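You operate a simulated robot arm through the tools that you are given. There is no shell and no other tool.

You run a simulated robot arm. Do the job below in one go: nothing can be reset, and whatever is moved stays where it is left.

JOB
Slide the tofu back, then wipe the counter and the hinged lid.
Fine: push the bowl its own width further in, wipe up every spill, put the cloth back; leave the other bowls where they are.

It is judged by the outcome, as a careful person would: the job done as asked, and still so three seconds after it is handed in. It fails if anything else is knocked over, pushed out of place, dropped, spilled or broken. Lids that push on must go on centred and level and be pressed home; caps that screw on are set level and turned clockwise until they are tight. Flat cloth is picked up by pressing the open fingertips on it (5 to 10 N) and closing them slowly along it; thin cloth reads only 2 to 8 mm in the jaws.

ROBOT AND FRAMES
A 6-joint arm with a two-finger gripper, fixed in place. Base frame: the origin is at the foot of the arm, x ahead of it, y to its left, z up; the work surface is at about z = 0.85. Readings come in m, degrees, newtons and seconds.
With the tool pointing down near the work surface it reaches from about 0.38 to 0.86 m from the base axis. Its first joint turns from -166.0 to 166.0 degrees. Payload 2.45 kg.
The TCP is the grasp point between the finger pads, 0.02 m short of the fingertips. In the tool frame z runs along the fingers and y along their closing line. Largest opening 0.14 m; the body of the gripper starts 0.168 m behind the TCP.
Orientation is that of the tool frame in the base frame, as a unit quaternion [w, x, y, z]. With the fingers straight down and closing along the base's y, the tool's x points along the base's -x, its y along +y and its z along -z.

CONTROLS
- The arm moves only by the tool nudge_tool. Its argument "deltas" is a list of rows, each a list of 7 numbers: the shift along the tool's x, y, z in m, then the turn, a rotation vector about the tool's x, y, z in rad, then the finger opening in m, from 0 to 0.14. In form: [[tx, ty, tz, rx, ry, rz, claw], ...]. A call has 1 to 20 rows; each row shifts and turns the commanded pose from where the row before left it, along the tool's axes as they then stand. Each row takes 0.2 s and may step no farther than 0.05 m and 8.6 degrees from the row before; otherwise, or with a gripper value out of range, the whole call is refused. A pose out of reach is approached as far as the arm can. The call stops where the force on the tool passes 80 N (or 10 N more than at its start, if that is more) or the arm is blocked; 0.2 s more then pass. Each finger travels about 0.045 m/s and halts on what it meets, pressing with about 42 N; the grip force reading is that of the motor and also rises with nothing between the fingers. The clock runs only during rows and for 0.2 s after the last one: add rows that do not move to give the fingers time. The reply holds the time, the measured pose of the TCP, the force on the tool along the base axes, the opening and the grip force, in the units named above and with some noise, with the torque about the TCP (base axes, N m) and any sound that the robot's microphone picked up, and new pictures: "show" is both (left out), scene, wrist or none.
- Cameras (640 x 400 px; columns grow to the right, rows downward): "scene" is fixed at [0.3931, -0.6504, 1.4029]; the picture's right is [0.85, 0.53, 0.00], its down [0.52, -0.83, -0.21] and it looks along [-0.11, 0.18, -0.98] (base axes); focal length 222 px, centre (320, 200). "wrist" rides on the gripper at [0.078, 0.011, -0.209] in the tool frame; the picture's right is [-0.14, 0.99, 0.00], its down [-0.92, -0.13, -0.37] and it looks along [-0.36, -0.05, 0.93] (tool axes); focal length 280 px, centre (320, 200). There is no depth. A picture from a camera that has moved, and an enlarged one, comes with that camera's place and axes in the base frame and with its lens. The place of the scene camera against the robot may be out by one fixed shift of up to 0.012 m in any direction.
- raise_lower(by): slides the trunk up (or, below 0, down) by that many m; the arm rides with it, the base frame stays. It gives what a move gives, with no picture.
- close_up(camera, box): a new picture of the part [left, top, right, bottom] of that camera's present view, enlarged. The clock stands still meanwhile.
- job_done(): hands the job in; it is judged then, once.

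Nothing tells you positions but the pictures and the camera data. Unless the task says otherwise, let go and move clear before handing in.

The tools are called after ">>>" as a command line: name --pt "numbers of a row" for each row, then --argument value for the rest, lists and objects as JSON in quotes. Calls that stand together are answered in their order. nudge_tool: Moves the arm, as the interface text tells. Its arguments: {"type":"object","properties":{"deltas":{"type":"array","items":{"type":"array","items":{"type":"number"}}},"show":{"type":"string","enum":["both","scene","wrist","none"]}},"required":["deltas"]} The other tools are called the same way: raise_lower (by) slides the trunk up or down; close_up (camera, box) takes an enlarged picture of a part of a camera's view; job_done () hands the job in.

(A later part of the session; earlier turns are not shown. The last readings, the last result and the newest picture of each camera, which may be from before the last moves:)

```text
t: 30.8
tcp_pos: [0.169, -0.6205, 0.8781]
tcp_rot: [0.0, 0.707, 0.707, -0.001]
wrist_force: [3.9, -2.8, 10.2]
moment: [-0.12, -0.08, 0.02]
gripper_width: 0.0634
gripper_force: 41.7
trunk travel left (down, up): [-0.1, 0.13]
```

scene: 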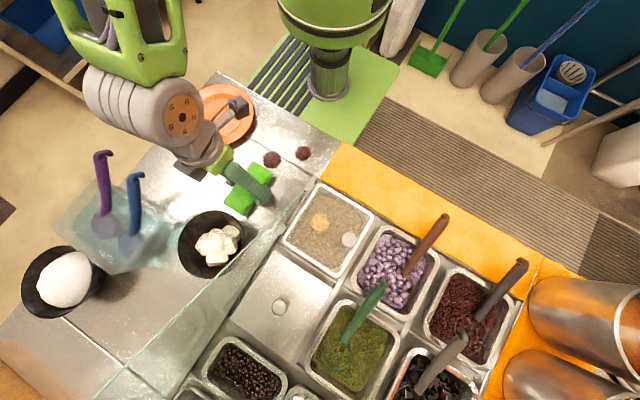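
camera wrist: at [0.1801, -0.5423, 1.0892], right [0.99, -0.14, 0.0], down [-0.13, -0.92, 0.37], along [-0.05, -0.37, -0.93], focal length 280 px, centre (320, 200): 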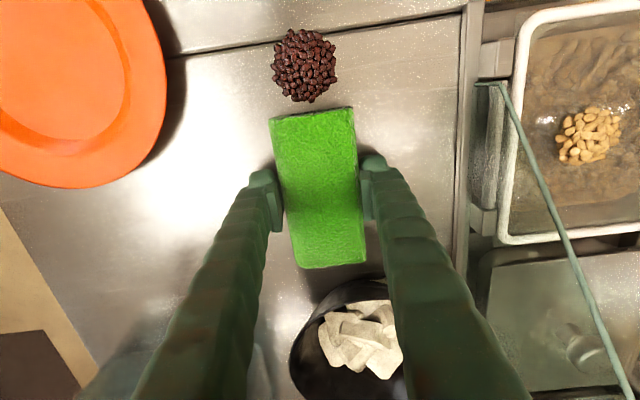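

That gives about 10 N of press. I'll sweep forward through spill 1.

>>> nudge_tool --pt "0.01 0 0 0 0 0 0.04" --pt "0.01 0 0 0 0 0 0.04" --pt "0.01 0 0 0 0 0 0.04" --pt "0.01 0 0 0 0 0 0.04" --pt "0.01 0 0 0 0 0 0.04"

```text
t: 32.0
tcp_pos: [0.1668, -0.5678, 0.8787]
tcp_rot: [0.0, 0.707, 0.707, 0.0]
wrist_force: [0.1, -4.5, 13.7]
moment: [-0.22, 0.02, 0.01]
gripper_width: 0.0637
gripper_force: 41.6
trunk travel left (down, up): [-0.1, 0.13]
camera wrist: at [0.1778, -0.4901, 1.0883], right [0.99, -0.14, 0.0], down [-0.13, -0.92, 0.37], along [-0.05, -0.37, -0.93], focal length 280 px, centre (320, 200)
```

scene: 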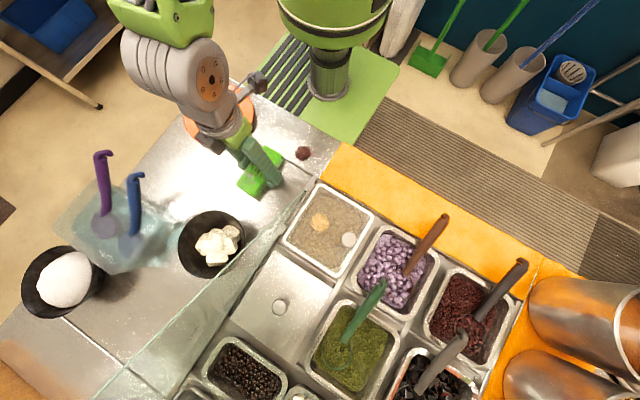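
wrist: 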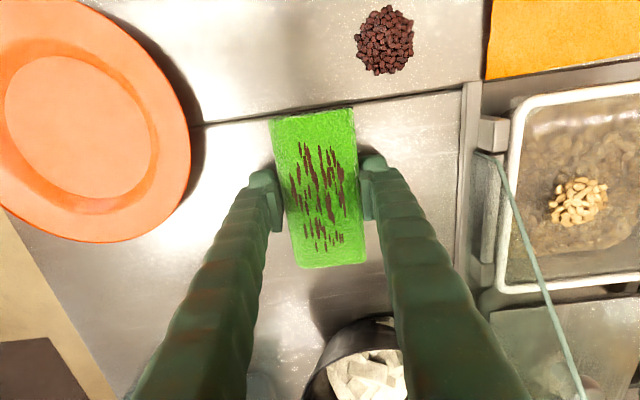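

The spill came off onto the cloth. I'll shift over in line with spill 2 and sweep through it.

>>> nudge_tool --pt "0 0.011 0 0 0 0 0.04" --pt "0 0.011 0 0 0 0 0.04" --pt "0 0.011 0 0 0 0 0.04" --pt "0 0.011 0 0 0 0 0.04" --pt "0 0.011 0 0 0 0 0.04" --pt "0.01 0 0 0 0 0 0.04" --pt "0.01 0 0 0 0 0 0.04" --pt "0.01 0 0 0 0 0 0.04" --pt "0.01 0 0 0 0 0 0.04" --pt "0.01 0 0 0 0 0 0.04" --pt "0.01 0 0 0 0 0 0.04" --pt "0.01 0 0 0 0 0 0.04"

```text
t: 34.6
tcp_pos: [0.2227, -0.4959, 0.8798]
tcp_rot: [-0.002, 0.707, 0.707, 0.001]
wrist_force: [-0.4, 1.5, 2.9]
moment: [-0.21, -0.1, -0.02]
gripper_width: 0.0636
gripper_force: 42.3
trunk travel left (down, up): [-0.1, 0.13]
camera wrist: at [0.234, -0.4185, 1.0887], right [0.99, -0.14, 0.0], down [-0.13, -0.92, 0.37], along [-0.05, -0.36, -0.93], focal length 280 px, centre (320, 200)
```

scene: 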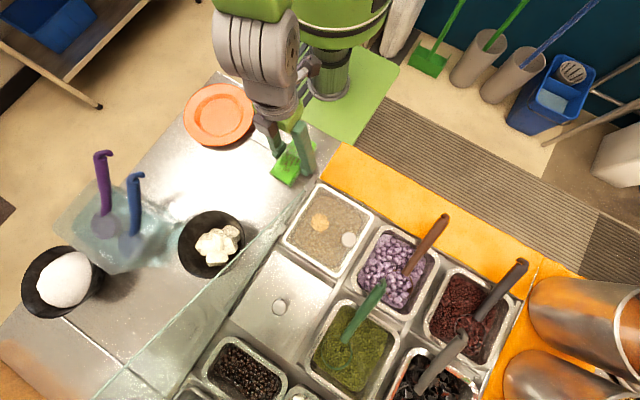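
wrist: 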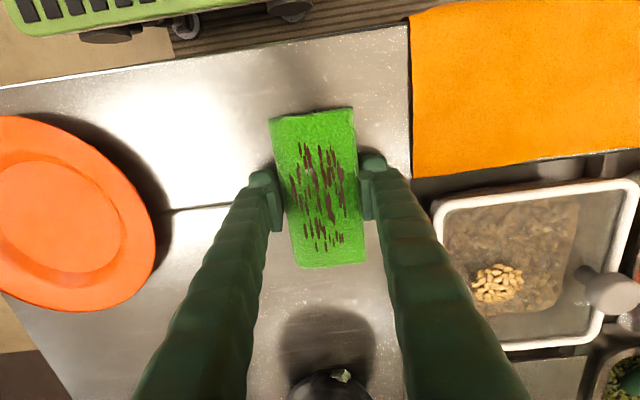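

>>> nudge_tool --pt "0.005 0 0.001 0 0 0 0.04" --pt "0.01 0 0 0 0 0 0.04" --pt "0.01 0 0 0 0 0 0.04" --pt "-0.01 0 0 0 0 0 0.04" --pt "-0.01 0 0 0 0 0 0.04" --pt "-0.01 0 0 0 0 0 0.04" --pt "-0.01 0 0 0 0 0 0.04" --pt "-0.01 0 0 0 0 0 0.04" --pt "-0.01 0 0 0 0 0 0.04" --pt "-0.01 0 0 0 0 0 0.04" --pt "-0.01 0 0 0 0 0 0.04" --pt "-0.01 0 0 0 0 0 0.04" --pt "-0.01 0 0 0 0 0 0.04"

>>> close_up --camera "scene" --box '[200, 90, 380, 220]'

>>> close_up --camera "wrist" --box '[220, 0, 480, 200]'

```text
t: 37.4
tcp_pos: [0.2245, -0.5738, 0.8787]
tcp_rot: [0.0, 0.707, 0.707, -0.001]
wrist_force: [0.8, 3.3, 10.6]
moment: [-0.17, -0.03, 0.03]
gripper_width: 0.0635
gripper_force: 41.9
trunk travel left (down, up): [-0.1, 0.13]
camera wrist: at [0.2352, -0.4956, 1.088], right [0.99, -0.14, 0.0], down [-0.13, -0.92, 0.37], along [-0.05, -0.37, -0.93], focal length 280 px, centre (320, 200)
```

scene: 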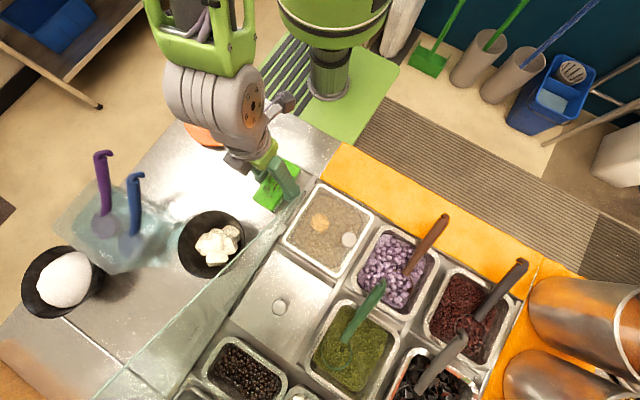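
wrist: 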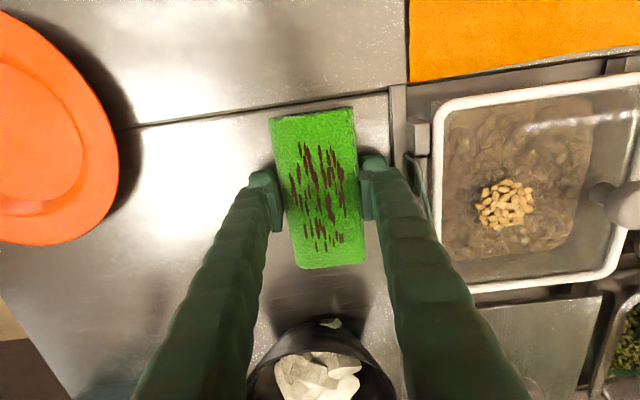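

```text
3.08 times, centred on (290, 155) of scene
camera zoom: at [0.3931, -0.6504, 1.4029], right [0.85, 0.53, 0.0], down [0.52, -0.83, -0.21], along [-0.11, 0.18, -0.98], focal length 684 px, centre (412, 338)
```

zoom: 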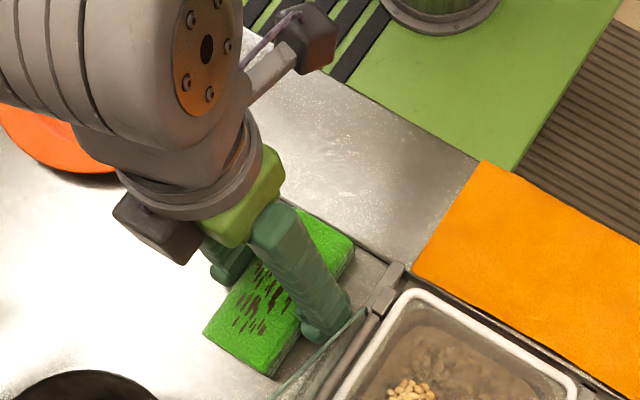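

```text
2.00 times, centred on (350, 100) of wrist
camera zoom: at [0.2352, -0.4956, 1.088], right [0.99, -0.14, 0.0], down [-0.13, -0.92, 0.37], along [-0.05, -0.37, -0.93], focal length 561 px, centre (260, 400)
```

zoom: 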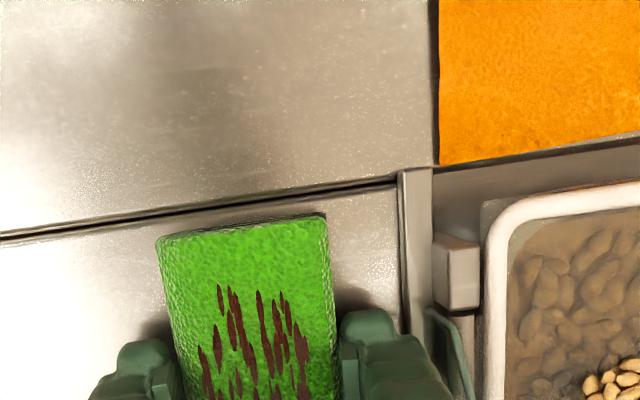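

Both counter spills are gone. Now I'll lift clear of the glass edge and go over the hinged lid.

>>> nudge_tool --pt "0 0 -0.03 0 0 0 0.04" --pt "0 0 -0.045 0 0 0 0.04" --pt "0 0 -0.045 0 0 0 0.04" --pt "0 0 -0.045 0 0 0 0.04" --pt "0 0.03 0 0 0 0 0.04" --pt "0 0.03 0 0 0 0 0.04" --pt "-0.009 0.03 0 0 0 0 0.04" --pt "-0.009 0.03 0 0 0 0 0.04" --pt "-0.008 0.0235 0 0 0 0 0.04" --pt "0 0 0 0 0 0 0.04"

>>> close_up --camera "wrist" --box '[220, 80, 480, 300]'

>>> close_up --camera "scene" --box '[260, 130, 420, 280]'

```text
t: 39.6
tcp_pos: [0.3701, -0.5998, 1.0414]
tcp_rot: [0.0, 0.707, 0.707, 0.001]
wrist_force: [0.4, -0.3, -0.1]
moment: [0.03, -0.02, -0.02]
gripper_width: 0.0636
gripper_force: 42.0
trunk travel left (down, up): [-0.1, 0.13]
camera wrist: at [0.3806, -0.5229, 1.2507], right [0.99, -0.14, 0.0], down [-0.13, -0.92, 0.37], along [-0.05, -0.36, -0.93], focal length 280 px, centre (320, 200)
```

scene: 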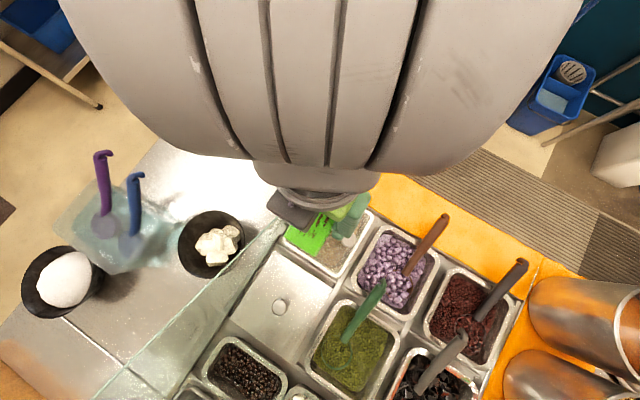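
wrist: 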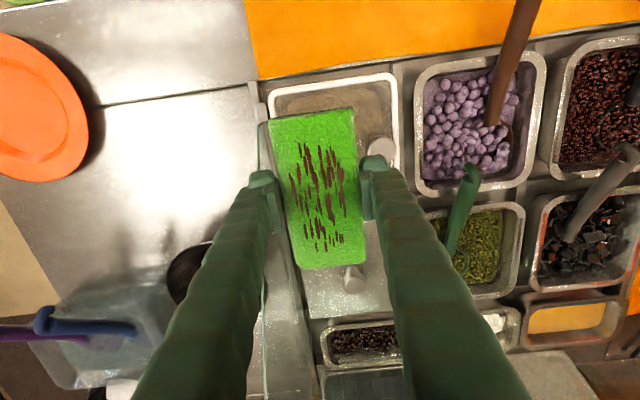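

```text
1.82 times, centred on (350, 190) of wrist
camera zoom: at [0.3806, -0.5229, 1.2507], right [0.99, -0.14, 0.0], down [-0.13, -0.92, 0.37], along [-0.05, -0.36, -0.93], focal length 510 px, centre (266, 218)
```

zoom: 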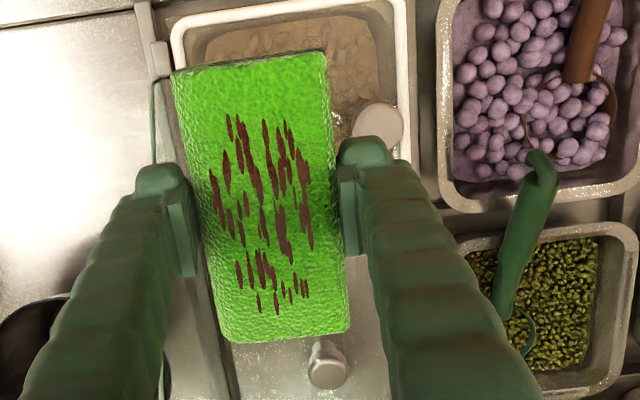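

```text
2.67 times, centred on (340, 205) of scene
camera zoom: at [0.3931, -0.6504, 1.4029], right [0.85, 0.53, 0.0], down [0.52, -0.83, -0.21], along [-0.11, 0.18, -0.98], focal length 593 px, centre (267, 187)
```

zoom: 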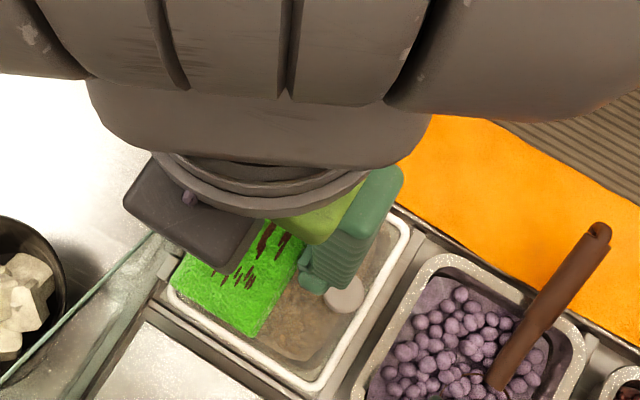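

I'm aligned over the lid, between the glass and the knob. I'll go down slowly.

>>> nudge_tool --pt "0 -0.004 0.04 0 0 0 0.04" --pt "0 0 0.04 0 0 0 0.04" --pt "0 0 0.025 0 0 0 0.04" --pt "0 0 0.006 0 0 0 0.04" --pt "0 0 0 0 0 0 0.04"

>>> close_up --camera "wrist" --box '[220, 60, 480, 300]'

>>> close_up --camera "scene" --box '[260, 150, 420, 280]'

```text
t: 40.8
tcp_pos: [0.3633, -0.5997, 0.9314]
tcp_rot: [0.0, 0.707, 0.707, 0.0]
wrist_force: [0.6, -0.1, -0.3]
moment: [0.0, 0.0, 0.0]
gripper_width: 0.0636
gripper_force: 42.7
trunk travel left (down, up): [-0.1, 0.13]
camera wrist: at [0.3753, -0.5223, 1.1405], right [0.99, -0.14, 0.0], down [-0.13, -0.92, 0.37], along [-0.05, -0.36, -0.93], focal length 280 px, centre (320, 200)
```

scene: 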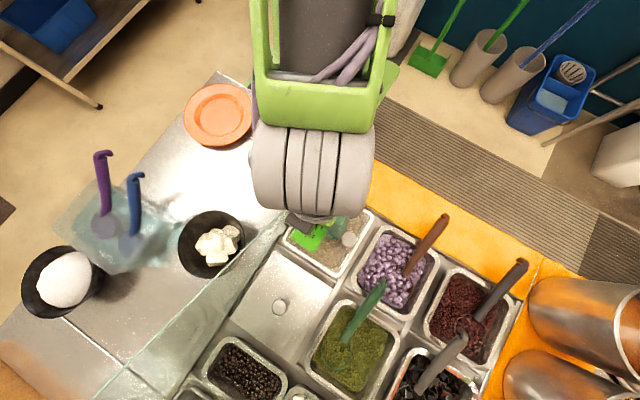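
wrist: 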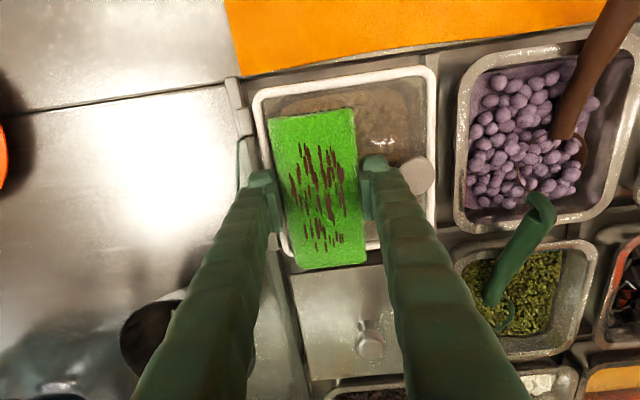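

```text
1.67 times, centred on (350, 180) of wrist
camera zoom: at [0.3753, -0.5223, 1.1405], right [0.99, -0.14, 0.0], down [-0.13, -0.92, 0.37], along [-0.05, -0.36, -0.93], focal length 467 px, centre (270, 233)
```

zoom: 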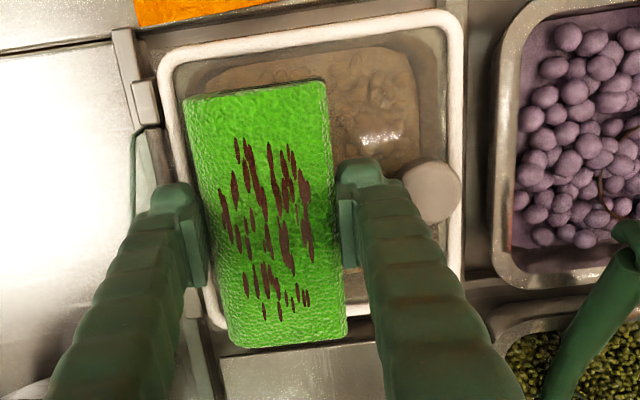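

```text
3.08 times, centred on (340, 215) of scene
camera zoom: at [0.3931, -0.6504, 1.4029], right [0.85, 0.53, 0.0], down [0.52, -0.83, -0.21], along [-0.11, 0.18, -0.98], focal length 684 px, centre (258, 154)
```

zoom: 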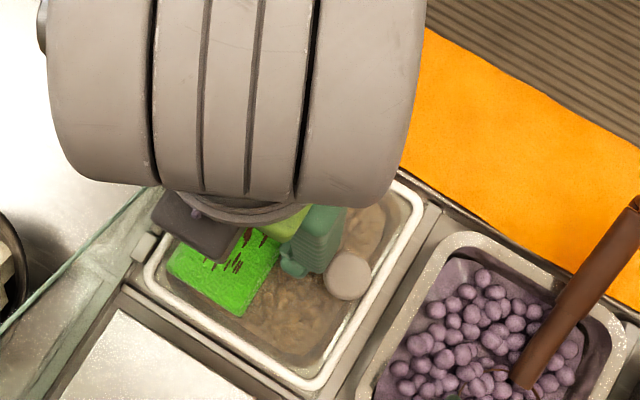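

>>> nudge_tool --pt "0 0 0.006 0 0 0 0.04" --pt "0 0 0.004 0 0 0 0.04" --pt "0 0 0.003 0 0 0 0.04" --pt "0 0 0 0 0 0 0.04" --show "scene"

```text
t: 41.8
tcp_pos: [0.3643, -0.6001, 0.9188]
tcp_rot: [0.0, 0.708, 0.707, -0.001]
wrist_force: [-0.1, -0.5, -0.8]
moment: [0.01, 0.01, -0.01]
gripper_width: 0.0637
gripper_force: 41.7
trunk travel left (down, up): [-0.1, 0.13]
```

scene: 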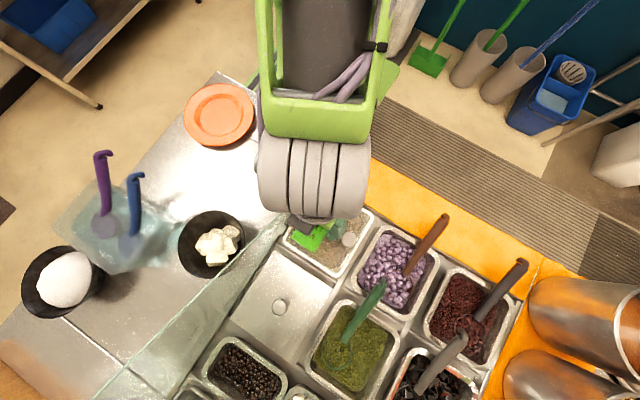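

>>> nudge_tool --pt "0 0 0.002 0 0 0 0.04" --pt "0 0 0.002 0 0 0 0.04" --pt "0 0 0 0 0 0 0.04" --show "none"

```text
t: 42.6
tcp_pos: [0.3634, -0.6004, 0.9151]
tcp_rot: [-0.001, 0.707, 0.708, 0.0]
wrist_force: [0.1, -0.4, -0.2]
moment: [0.0, 0.02, 0.04]
gripper_width: 0.0634
gripper_force: 41.8
trunk travel left (down, up): [-0.1, 0.13]
```

>>> nudge_tool --pt "0 0 0.002 0 0 0 0.04" --pt "0 0 0.001 0 0 0 0.04" --pt "0 0 0 0 0 0 0.04" --show "none"

```text
t: 43.4
tcp_pos: [0.3641, -0.6011, 0.9124]
tcp_rot: [0.001, 0.707, 0.708, 0.001]
wrist_force: [-0.3, -0.1, -0.6]
moment: [0.0, 0.03, -0.01]
gripper_width: 0.0638
gripper_force: 42.4
trunk travel left (down, up): [-0.1, 0.13]
```

>>> nudge_tool --pt "0 0 0.0015 0 0 0 0.04" --pt "0 0 0.0015 0 0 0 0.04" --pt "0 0 0 0 0 0 0.04" --show "none"

```text
t: 44.2
tcp_pos: [0.3643, -0.6013, 0.9094]
tcp_rot: [0.0, 0.707, 0.707, 0.0]
wrist_force: [-0.8, 0.2, -0.5]
moment: [0.0, 0.03, -0.02]
gripper_width: 0.0634
gripper_force: 41.5
trunk travel left (down, up): [-0.1, 0.13]
```

>>> nudge_tool --pt "0 0 0.0015 0 0 0 0.04" --pt "0 0 0.0015 0 0 0 0.04" --pt "0 0 0 0 0 0 0.04" --show "wrist"

>>> close_up --camera "wrist" --box '[220, 60, 480, 300]'

```text
t: 45.0
tcp_pos: [0.3644, -0.6019, 0.9067]
tcp_rot: [0.0, 0.707, 0.707, 0.0]
wrist_force: [-0.1, 0.1, -0.8]
moment: [-0.02, 0.02, -0.03]
gripper_width: 0.0636
gripper_force: 42.3
trunk travel left (down, up): [-0.1, 0.13]
camera wrist: at [0.3755, -0.5228, 1.116], right [0.99, -0.14, 0.0], down [-0.13, -0.92, 0.37], along [-0.05, -0.37, -0.93], focal length 280 px, centre (320, 200)
```

wrist: 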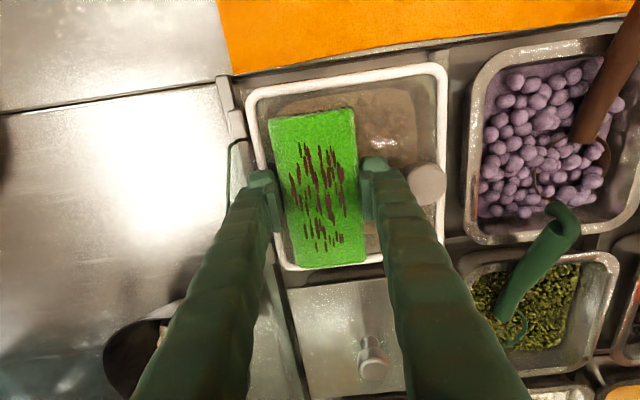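

```text
1.67 times, centred on (350, 180) of wrist
camera zoom: at [0.3755, -0.5228, 1.116], right [0.99, -0.14, 0.0], down [-0.13, -0.92, 0.37], along [-0.05, -0.37, -0.93], focal length 467 px, centre (270, 233)
```

zoom: 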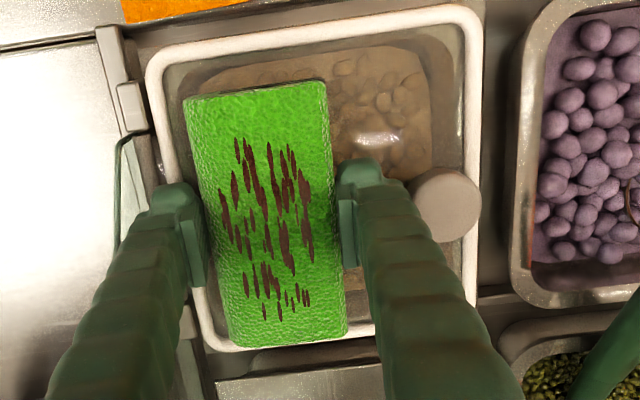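

There's no contact yet. I'll centre slightly (+x, +y) to stay off the rim, then continue down.

>>> nudge_tool --pt "0.003 0.005 0 0 0 0 0.04" --pt "0 0 0.0015 0 0 0 0.04" --pt "0 0 0.0015 0 0 0 0.04" --pt "0 0 0 0 0 0 0.04" --show "none"

```text
t: 46.0
tcp_pos: [0.3694, -0.5971, 0.9066]
tcp_rot: [0.002, 0.707, 0.707, -0.001]
wrist_force: [0.8, 2.3, 23.5]
moment: [0.45, 0.38, -0.08]
gripper_width: 0.0637
gripper_force: 41.6
trunk travel left (down, up): [-0.1, 0.13]
```

>>> nudge_tool --pt "0 0 -0.001 0 0 0 0.04" --pt "0 0 0 0 0 0 0.04" --show "both"

>>> close_up --camera "wrist" --box '[220, 60, 480, 300]'

>>> close_up --camera "scene" --box '[260, 170, 400, 280]'

```text
t: 46.6
tcp_pos: [0.3696, -0.597, 0.9063]
tcp_rot: [0.002, 0.707, 0.707, -0.001]
wrist_force: [0.8, -1.8, 25.4]
moment: [0.01, 0.21, 0.05]
gripper_width: 0.0632
gripper_force: 42.2
trunk travel left (down, up): [-0.1, 0.13]
camera wrist: at [0.3797, -0.5187, 1.1151], right [0.99, -0.14, 0.0], down [-0.13, -0.92, 0.37], along [-0.05, -0.37, -0.93], focal length 280 px, centre (320, 200)
```

scene: 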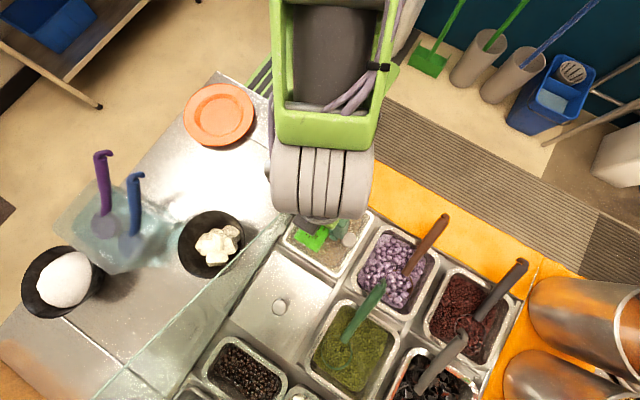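
wrist: 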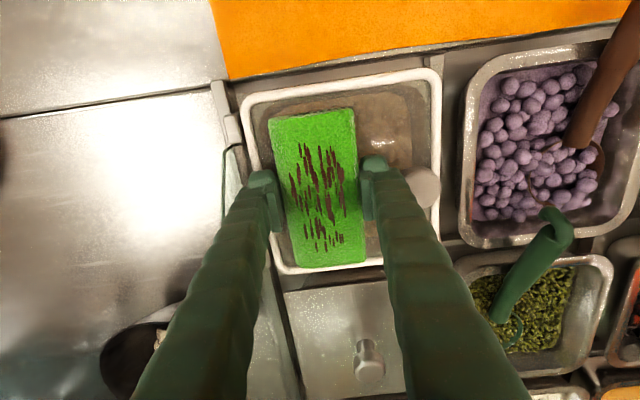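

```text
1.67 times, centred on (350, 180) of wrist
camera zoom: at [0.3797, -0.5187, 1.1151], right [0.99, -0.14, 0.0], down [-0.13, -0.92, 0.37], along [-0.05, -0.37, -0.93], focal length 467 px, centre (270, 233)
```

zoom: 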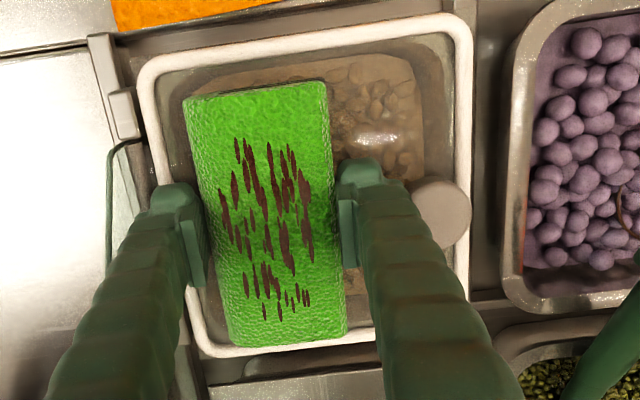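

```text
3.64 times, centred on (330, 225) of scene
camera zoom: at [0.3931, -0.6504, 1.4029], right [0.85, 0.53, 0.0], down [0.52, -0.83, -0.21], along [-0.11, 0.18, -0.98], focal length 809 px, centre (284, 109)
```

zoom: 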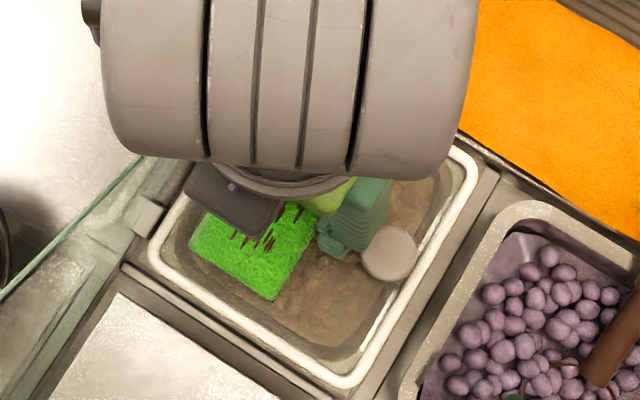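

>>> nudge_tool --pt "0 0 -0.001 0 0 0 0.04" --pt "0 0 0 0 0 0 0.04" --show "none"

```text
t: 47.2
tcp_pos: [0.3689, -0.5971, 0.9063]
tcp_rot: [0.001, 0.707, 0.707, 0.0]
wrist_force: [4.3, -3.2, 18.5]
moment: [-0.14, -0.11, 0.01]
gripper_width: 0.0635
gripper_force: 42.4
trunk travel left (down, up): [-0.1, 0.13]
```

>>> nudge_tool --pt "0 0 -0.0007 0 0 0 0.04" --pt "0.005 0 0 0 0 0 0.04" --pt "0.005 0 0 0 0 0 0.04" --pt "0 0 0 0 0 0 0.04" --show "wrist"

>>> close_up --camera "wrist" --box '[220, 60, 480, 300]'

```text
t: 48.2
tcp_pos: [0.3671, -0.5857, 0.9057]
tcp_rot: [0.0, 0.707, 0.707, 0.0]
wrist_force: [-1.4, -5.5, 15.1]
moment: [-0.1, -0.04, 0.01]
gripper_width: 0.0636
gripper_force: 42.2
trunk travel left (down, up): [-0.1, 0.13]
camera wrist: at [0.3788, -0.5094, 1.1153], right [0.99, -0.14, 0.0], down [-0.13, -0.92, 0.37], along [-0.05, -0.37, -0.93], focal length 280 px, centre (320, 200)
```

wrist: 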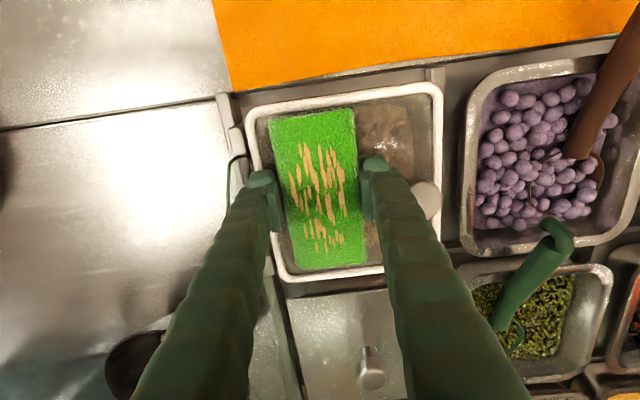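

```text
1.67 times, centred on (350, 180) of wrist
camera zoom: at [0.3788, -0.5094, 1.1153], right [0.99, -0.14, 0.0], down [-0.13, -0.92, 0.37], along [-0.05, -0.37, -0.93], focal length 467 px, centre (270, 233)
```

zoom: 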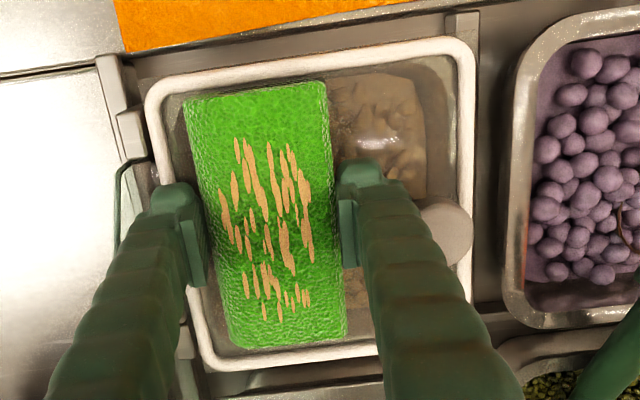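

The streaks on the cloth are now peanut-coloured, so it picked up the lid spill. I'll make one more short stroke back, then lift straight up and check.

>>> nudge_tool --pt "-0.005 0 0 0 0 0 0.04" --pt "-0.005 0 0 0 0 0 0.04" --pt "0.005 0.003 0 0 0 0 0.04" --pt "0 -0.006 0 0 0 0 0.04" --pt "0 0.003 0 0 0 0 0.04" --pt "0 0 -0.02 0 0 0 0.04" --pt "0 0 -0.04 0 0 0 0.04" --pt "0 0 -0.045 0 0 0 0.04" --pt "0 0 -0.03 0 0 0 0.04" --pt "0.0 -0.04 0 0 0 0 0.04" --pt "0.0 -0.04 0 0 0 0 0.04" --pt "0.0 -0.04 0 0 0 0 0.04" --pt "0 -0.04 0 0 0 0 0.04"

>>> close_up --camera "scene" --box '[240, 130, 420, 280]'

>>> close_up --camera "wrist" --box '[200, 0, 640, 280]'

```text
t: 51.0
tcp_pos: [0.2078, -0.5903, 1.0386]
tcp_rot: [0.0, 0.707, 0.707, 0.0]
wrist_force: [-0.2, 0.3, -0.9]
moment: [0.05, 0.0, 0.04]
gripper_width: 0.0635
gripper_force: 41.8
trunk travel left (down, up): [-0.1, 0.13]
camera wrist: at [0.2182, -0.5124, 1.2481], right [0.99, -0.14, 0.0], down [-0.13, -0.92, 0.37], along [-0.05, -0.36, -0.93], focal length 280 px, centre (320, 200)
```

scene: 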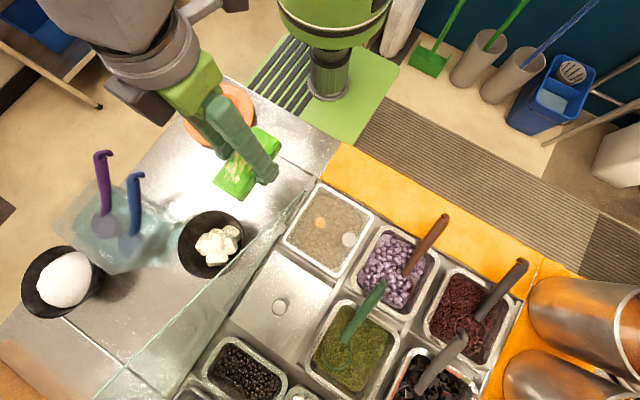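
wrist: 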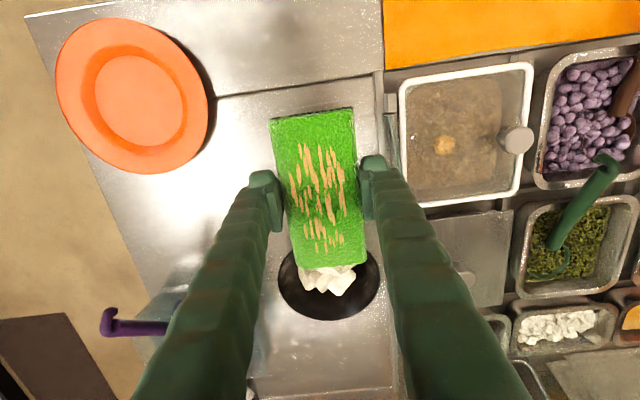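

```text
2.67 times, centred on (330, 205) of scene
camera zoom: at [0.3931, -0.6504, 1.4029], right [0.85, 0.53, 0.0], down [0.52, -0.83, -0.21], along [-0.11, 0.18, -0.98], focal length 593 px, centre (293, 187)
```

zoom: 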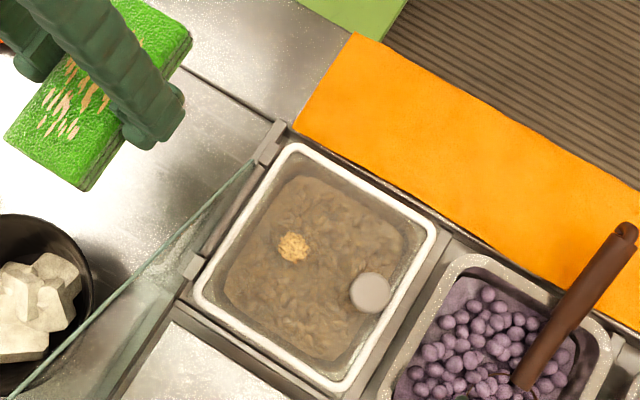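

```text
1.43 times, centred on (420, 140) of wrist
camera zoom: at [0.2182, -0.5124, 1.2481], right [0.99, -0.14, 0.0], down [-0.13, -0.92, 0.37], along [-0.05, -0.36, -0.93], focal length 401 px, centre (177, 286)
```

zoom: 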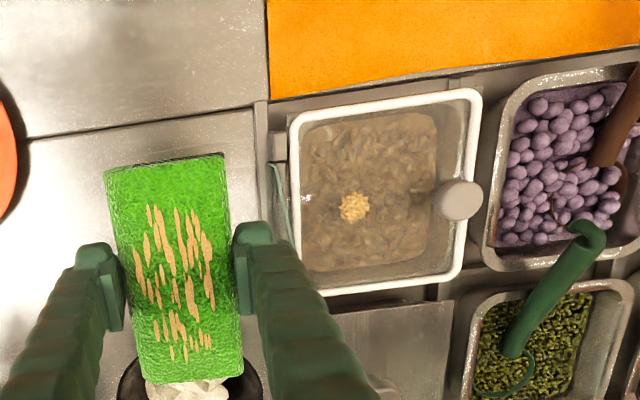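

The lid spill shrank but a small patch remains at about (0.366, -0.600). I'll go back down in the same place and scrub more.

>>> nudge_tool --pt "0 0.04 0 0 0 0 0.04" --pt "0 0.04 0 0 0 0 0.04" --pt "0 0.04 0 0 0 0 0.04" --pt "0 0.04 0 0 0 0 0.04" --pt "0 0 0.045 0 0 0 0.04" --pt "0 0 0.045 0 0 0 0.04" --pt "0 0 0.03 0 0 0 0.04" --pt "0 0 0.01 0 0 0 0.04" --pt "0 0 0.005 0 0 0 0.04" --pt "0 0 0 0 0 0 0.04" --show "wrist"

```text
t: 53.2
tcp_pos: [0.3689, -0.591, 0.9064]
tcp_rot: [0.0, 0.707, 0.707, 0.0]
wrist_force: [0.1, 0.2, -0.8]
moment: [-0.01, 0.01, 0.01]
gripper_width: 0.0635
gripper_force: 41.9
trunk travel left (down, up): [-0.1, 0.13]
camera wrist: at [0.3803, -0.5133, 1.1156], right [0.99, -0.14, 0.0], down [-0.13, -0.92, 0.37], along [-0.05, -0.37, -0.93], focal length 280 px, centre (320, 200)
```

wrist: 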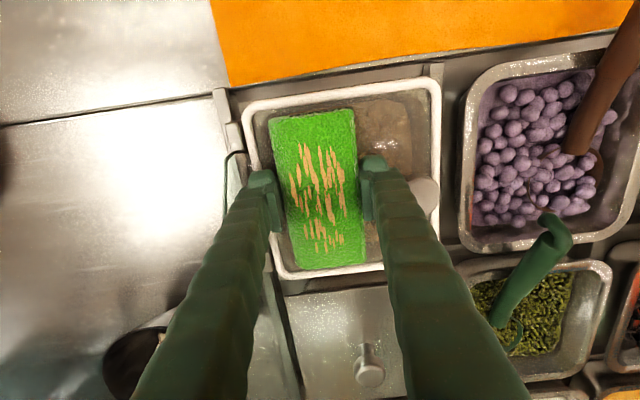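

>>> nudge_tool --pt "0 0 0.001 0 0 0 0.04" --pt "0 0 0 0 0 0 0.04" --show "none"

```text
t: 53.8
tcp_pos: [0.3689, -0.5923, 0.9057]
tcp_rot: [0.0, 0.707, 0.707, 0.0]
wrist_force: [1.6, 0.2, 5.2]
moment: [0.16, -0.04, -0.03]
gripper_width: 0.0637
gripper_force: 42.5
trunk travel left (down, up): [-0.1, 0.13]
```

>>> nudge_tool --pt "0 0 0.0005 0 0 0 0.04" --pt "0.007 0 0 0 0 0 0.04" --pt "-0.007 0 0 0 0 0 0.04" --pt "-0.007 0 0 0 0 0 0.04" --pt "0.007 0 0 0 0 0 0.04" --pt "0.007 0 0 0 0 0 0.04" --pt "-0.007 0 0 0 0 0 0.04" --pt "-0.007 0 0 0 0 0 0.04" --pt "0.007 0 0 0 0 0 0.04" --pt "0.007 0 0 0 0 0 0.04" --pt "-0.007 0 0 0 0 0 0.04" --pt "-0.007 0 0 0 0 0 0.04" --pt "0.007 0 0 0 0 0 0.04" --show "wrist"

```text
t: 56.6
tcp_pos: [0.3684, -0.5944, 0.9052]
tcp_rot: [0.002, 0.707, 0.707, -0.001]
wrist_force: [0.0, -8.9, 21.4]
moment: [0.54, 0.25, 0.08]
gripper_width: 0.0635
gripper_force: 42.0
trunk travel left (down, up): [-0.1, 0.13]
camera wrist: at [0.3795, -0.5156, 1.1146], right [0.99, -0.14, 0.0], down [-0.13, -0.92, 0.37], along [-0.05, -0.37, -0.93], focal length 280 px, centre (320, 200)
```

wrist: 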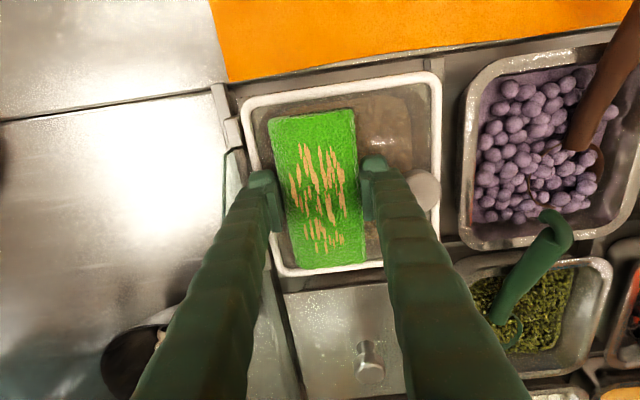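

>>> nudge_tool --pt "0.01 0 -0.0005 0 0 0 0.04" --pt "0.005 0 0 0 0 0 0.04" --pt "-0.01 0 0 0 0 0 0.04" --pt "-0.01 0 0 0 0 0 0.04" --pt "0.01 0 0 0 0 0 0.04" --pt "0.01 0 0 0 0 0 0.04" --pt "-0.01 0 0 0 0 0 0.04" --pt "-0.005 0 0 0 0 0 0.04" --pt "0 0 -0.02 0 0 0 0.04" --pt "0 0 -0.04 0 0 0 0.04" --pt "0 0 -0.045 0 0 0 0.04" --pt "0 0 -0.03 0 0 0 0.04" --pt "0.0 -0.04 0 0 0 0 0.04" --pt "0.0 -0.04 0 0 0 0 0.04" --pt "0.0 -0.04 0 0 0 0 0.04" --pt "0 -0.04 0 0 0 0 0.04"

>>> close_up --camera "scene" --box '[240, 130, 420, 280]'

>>> close_up --camera "wrist" --box '[200, 0, 640, 280]'

```text
t: 60.0
tcp_pos: [0.2081, -0.5897, 1.0428]
tcp_rot: [0.0, 0.707, 0.707, 0.0]
wrist_force: [-0.3, -0.2, -0.8]
moment: [-0.02, -0.09, -0.03]
gripper_width: 0.0635
gripper_force: 42.3
trunk travel left (down, up): [-0.1, 0.13]
camera wrist: at [0.2197, -0.5119, 1.2517], right [0.99, -0.14, 0.0], down [-0.13, -0.92, 0.37], along [-0.05, -0.37, -0.93], focal length 280 px, centre (320, 200)
```

scene: 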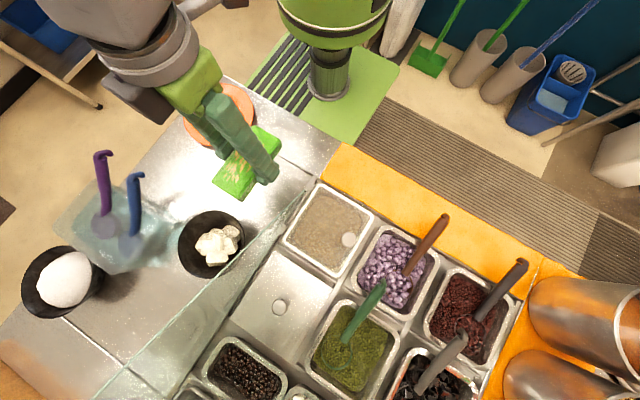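
wrist: 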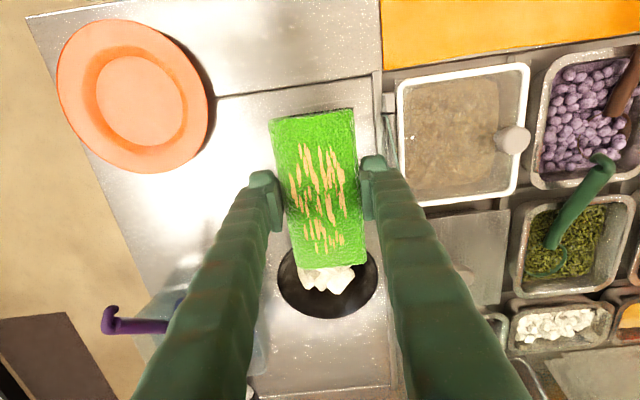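

```text
2.67 times, centred on (330, 205) of scene
camera zoom: at [0.3931, -0.6504, 1.4029], right [0.85, 0.53, 0.0], down [0.52, -0.83, -0.21], along [-0.11, 0.18, -0.98], focal length 593 px, centre (293, 187)
```

zoom: 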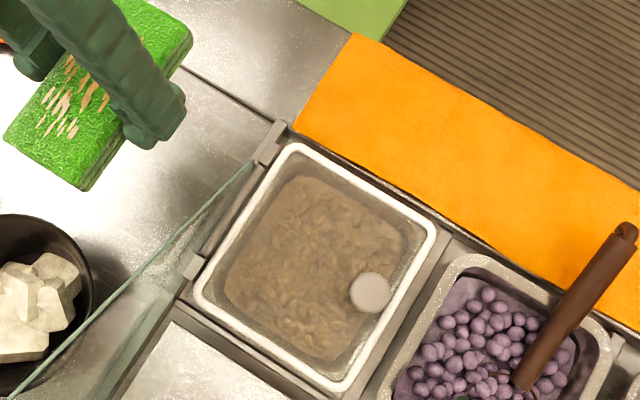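

```text
1.43 times, centred on (420, 140) of wrist
camera zoom: at [0.2197, -0.5119, 1.2517], right [0.99, -0.14, 0.0], down [-0.13, -0.92, 0.37], along [-0.05, -0.37, -0.93], focal length 401 px, centre (177, 286)
```

zoom: 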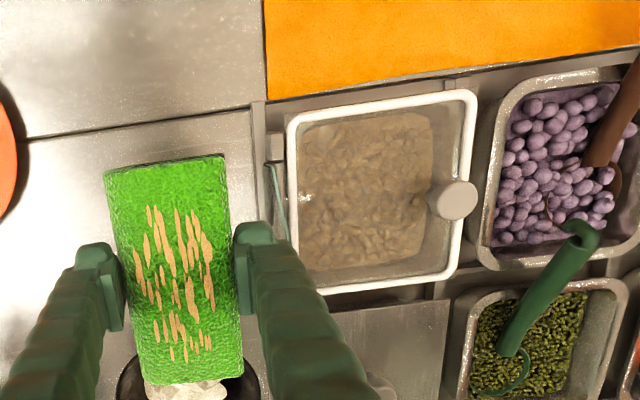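

The lid is clean. Next I'll carry the cloth back over the open spot where I picked it up, with its original orientation.

>>> nudge_tool --pt "0 0 0 0 0 -0.1379 0.04" --pt "0 0 0 0 0 -0.1379 0.04" --pt "0 0 0 0 0 -0.1379 0.04" --pt "0 0 0 0 0 -0.1379 0.04" --pt "0 0 0 0 0 -0.1379 0.04" --pt "0 0 0 0 0 -0.1379 0.04" --pt "0 0 0 0 0 -0.1379 0.04" --pt "0 0 0 0 0 -0.1379 0.04" --pt "0 0 0 0 0 -0.1379 0.04" --pt "0 0 0 0 0 -0.1379 0.04" --pt "0 0 0 0 0 -0.1379 0.04" --pt "0 0 0 0 0 -0.1379 0.04" --pt "0.0333 -0.0163 0 0 0 0 0.04" --pt "0.0333 -0.0163 0 0 0 0 0.04" --pt "0.0333 -0.0163 0 0 0 0 0.04" --pt "0.0331 -0.0162 0 0 0 0 0.04" --pt "0 0 0 0 0 0 0.04"

```text
t: 63.6
tcp_pos: [0.0819, -0.669, 1.0408]
tcp_rot: [0.0, -0.041, 0.999, 0.0]
wrist_force: [-0.2, -0.7, -0.1]
moment: [0.02, 0.02, 0.01]
gripper_width: 0.0633
gripper_force: 42.1
trunk travel left (down, up): [-0.1, 0.13]
camera wrist: at [0.0034, -0.6654, 1.2504], right [0.05, 1.0, 0.0], down [0.93, -0.05, 0.37], along [0.37, -0.02, -0.93], focal length 280 px, centre (320, 200)
```

scene: 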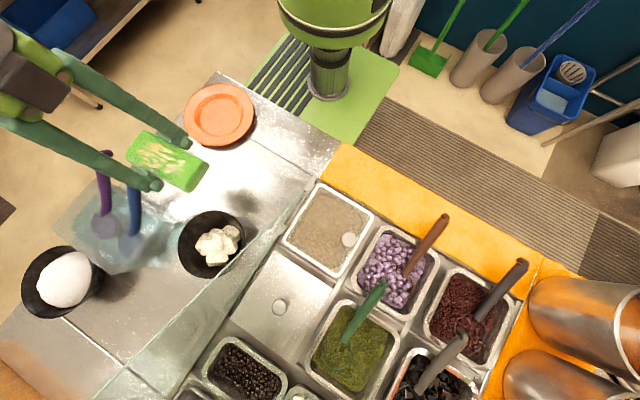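
wrist: 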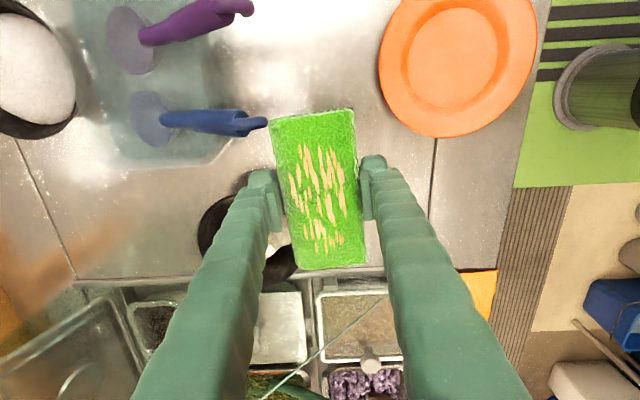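

I'll lower slightly offset from the blue spoon hook, then ease back to the pick-up spot once I'm below hook height, and set the cloth down.

>>> nudge_tool --pt "-0.0159 0.0097 0 0 0 0 0.04" --pt "0 0 0.035 0 0 0 0.04" --pt "0 0 0.035 0 0 0 0.04" --pt "0 0 0.035 0 0 0 0.04" --pt "0 0 0.03 0 0 0 0.04" --pt "0 0 0 0 0 0 0.04"

```text
t: 65.0
tcp_pos: [0.0951, -0.6565, 0.903]
tcp_rot: [0.0, -0.042, 0.999, 0.0]
wrist_force: [0.9, -0.3, -0.4]
moment: [-0.01, 0.03, 0.0]
gripper_width: 0.0636
gripper_force: 41.8
trunk travel left (down, up): [-0.1, 0.13]
camera wrist: at [0.0162, -0.652, 1.1127], right [0.05, 1.0, 0.0], down [0.93, -0.05, 0.37], along [0.37, -0.02, -0.93], focal length 280 px, centre (320, 200)
```

scene: 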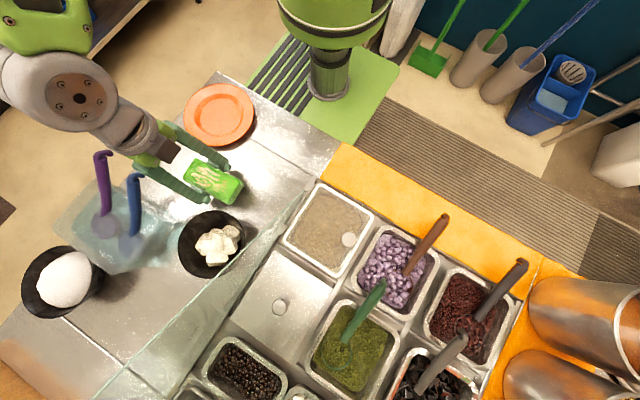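
wrist: 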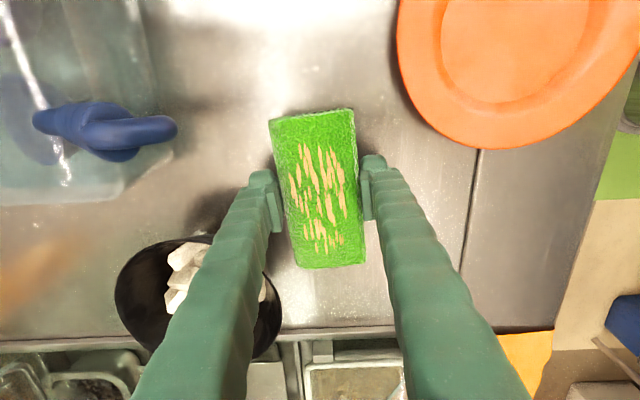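

>>> nudge_tool --pt "0.0147 -0.0082 0 0 0 0 0.04" --pt "0 0 0.015 0 0 0 0.04" --pt "0 0 0.006 0 0 0 0.04" --pt "0 0 0.002 0 0 0 0.04" --pt "0 0 0 0 0 0 0.04" --show "none"

```text
t: 66.2
tcp_pos: [0.0831, -0.6668, 0.8809]
tcp_rot: [-0.001, -0.043, 0.999, -0.001]
wrist_force: [-0.1, -0.3, -0.7]
moment: [-0.02, 0.02, 0.0]
gripper_width: 0.0634
gripper_force: 42.4
trunk travel left (down, up): [-0.1, 0.13]
```

>>> nudge_tool --pt "0 0 0.0015 0 0 0 0.04" --pt "0 0 0 0 0 0 0.04" --show "none"

```text
t: 66.8
tcp_pos: [0.0831, -0.6655, 0.8792]
tcp_rot: [0.0, -0.042, 0.999, 0.0]
wrist_force: [0.1, 0.1, -0.4]
moment: [0.02, -0.04, 0.01]
gripper_width: 0.0635
gripper_force: 42.5
trunk travel left (down, up): [-0.1, 0.13]
```

The cloth is within a millimetre of the counter. I'll touch it down and open the fingers.

>>> nudge_tool --pt "0 0 0.001 0 0 0 0.04" --pt "0 0 0 0 0 0 0.066" --pt "0 0 0 0 0 0 0.07" --pt "0 0 0 0 0 0 0.08" --pt "0 0 0 0 0 0 0.09" --pt "0 0 0 0 0 0 0.09" --pt "0 0 -0.02 0 0 0 0.09" --pt "0 0 -0.04 0 0 0 0.09" --pt "0 0 -0.045 0 0 0 0.09" --pt "0 0 -0.045 0 0 0 0.09" --pt "0 0 -0.045 0 0 0 0.09" --pt "0 0 0 0 0 0 0.09"

>>> close_up --camera "wrist" --box '[200, 60, 440, 260]'

>>> close_up --camera "scene" --box '[140, 130, 300, 260]'

```text
t: 69.4
tcp_pos: [0.0861, -0.6682, 1.0739]
tcp_rot: [0.001, -0.041, 0.999, -0.001]
wrist_force: [1.1, -0.5, 0.9]
moment: [-0.03, 0.02, 0.0]
gripper_width: 0.09
gripper_force: 0.0
trunk travel left (down, up): [-0.1, 0.13]
camera wrist: at [0.0074, -0.6637, 1.2837], right [0.05, 1.0, 0.0], down [0.93, -0.05, 0.37], along [0.37, -0.02, -0.93], focal length 280 px, centre (320, 200)
```

scene: 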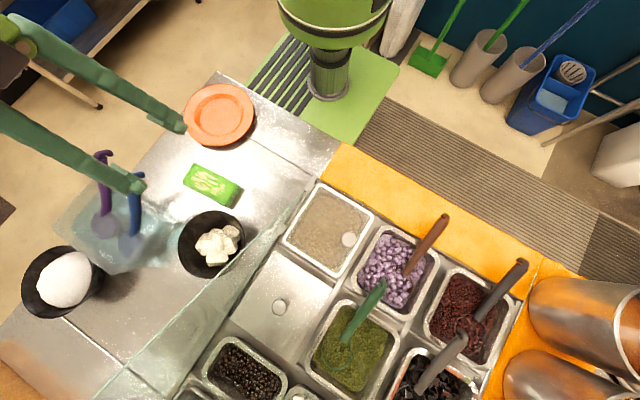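
wrist: 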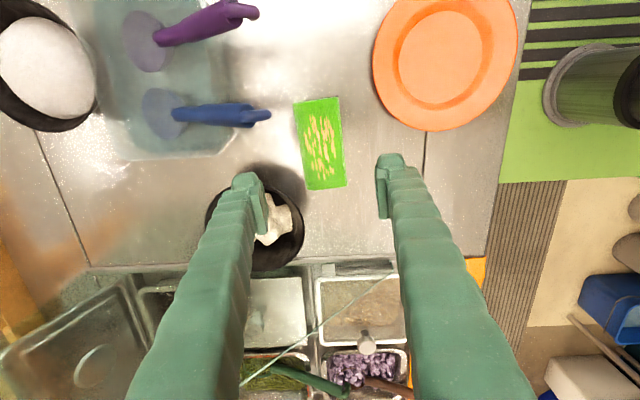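

```text
2.00 times, centred on (320, 160) of wrist
camera zoom: at [0.0074, -0.6637, 1.2837], right [0.05, 1.0, 0.0], down [0.93, -0.05, 0.37], along [0.37, -0.02, -0.93], focal length 561 px, centre (320, 280)
```

zoom: 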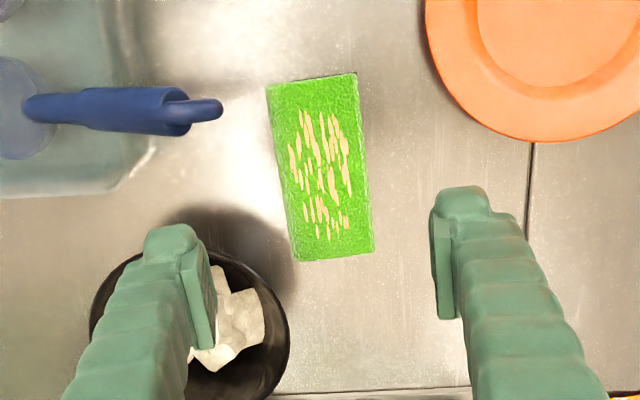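

```text
3.08 times, centred on (220, 195) of scene
camera zoom: at [0.3931, -0.6504, 1.4029], right [0.85, 0.53, 0.0], down [0.52, -0.83, -0.21], along [-0.11, 0.18, -0.98], focal length 684 px, centre (628, 215)
```

zoom: 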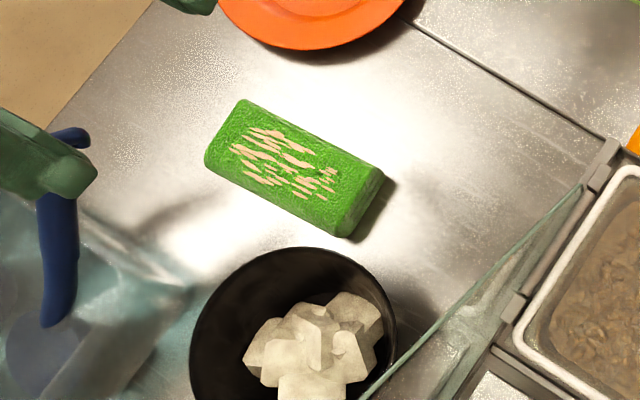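

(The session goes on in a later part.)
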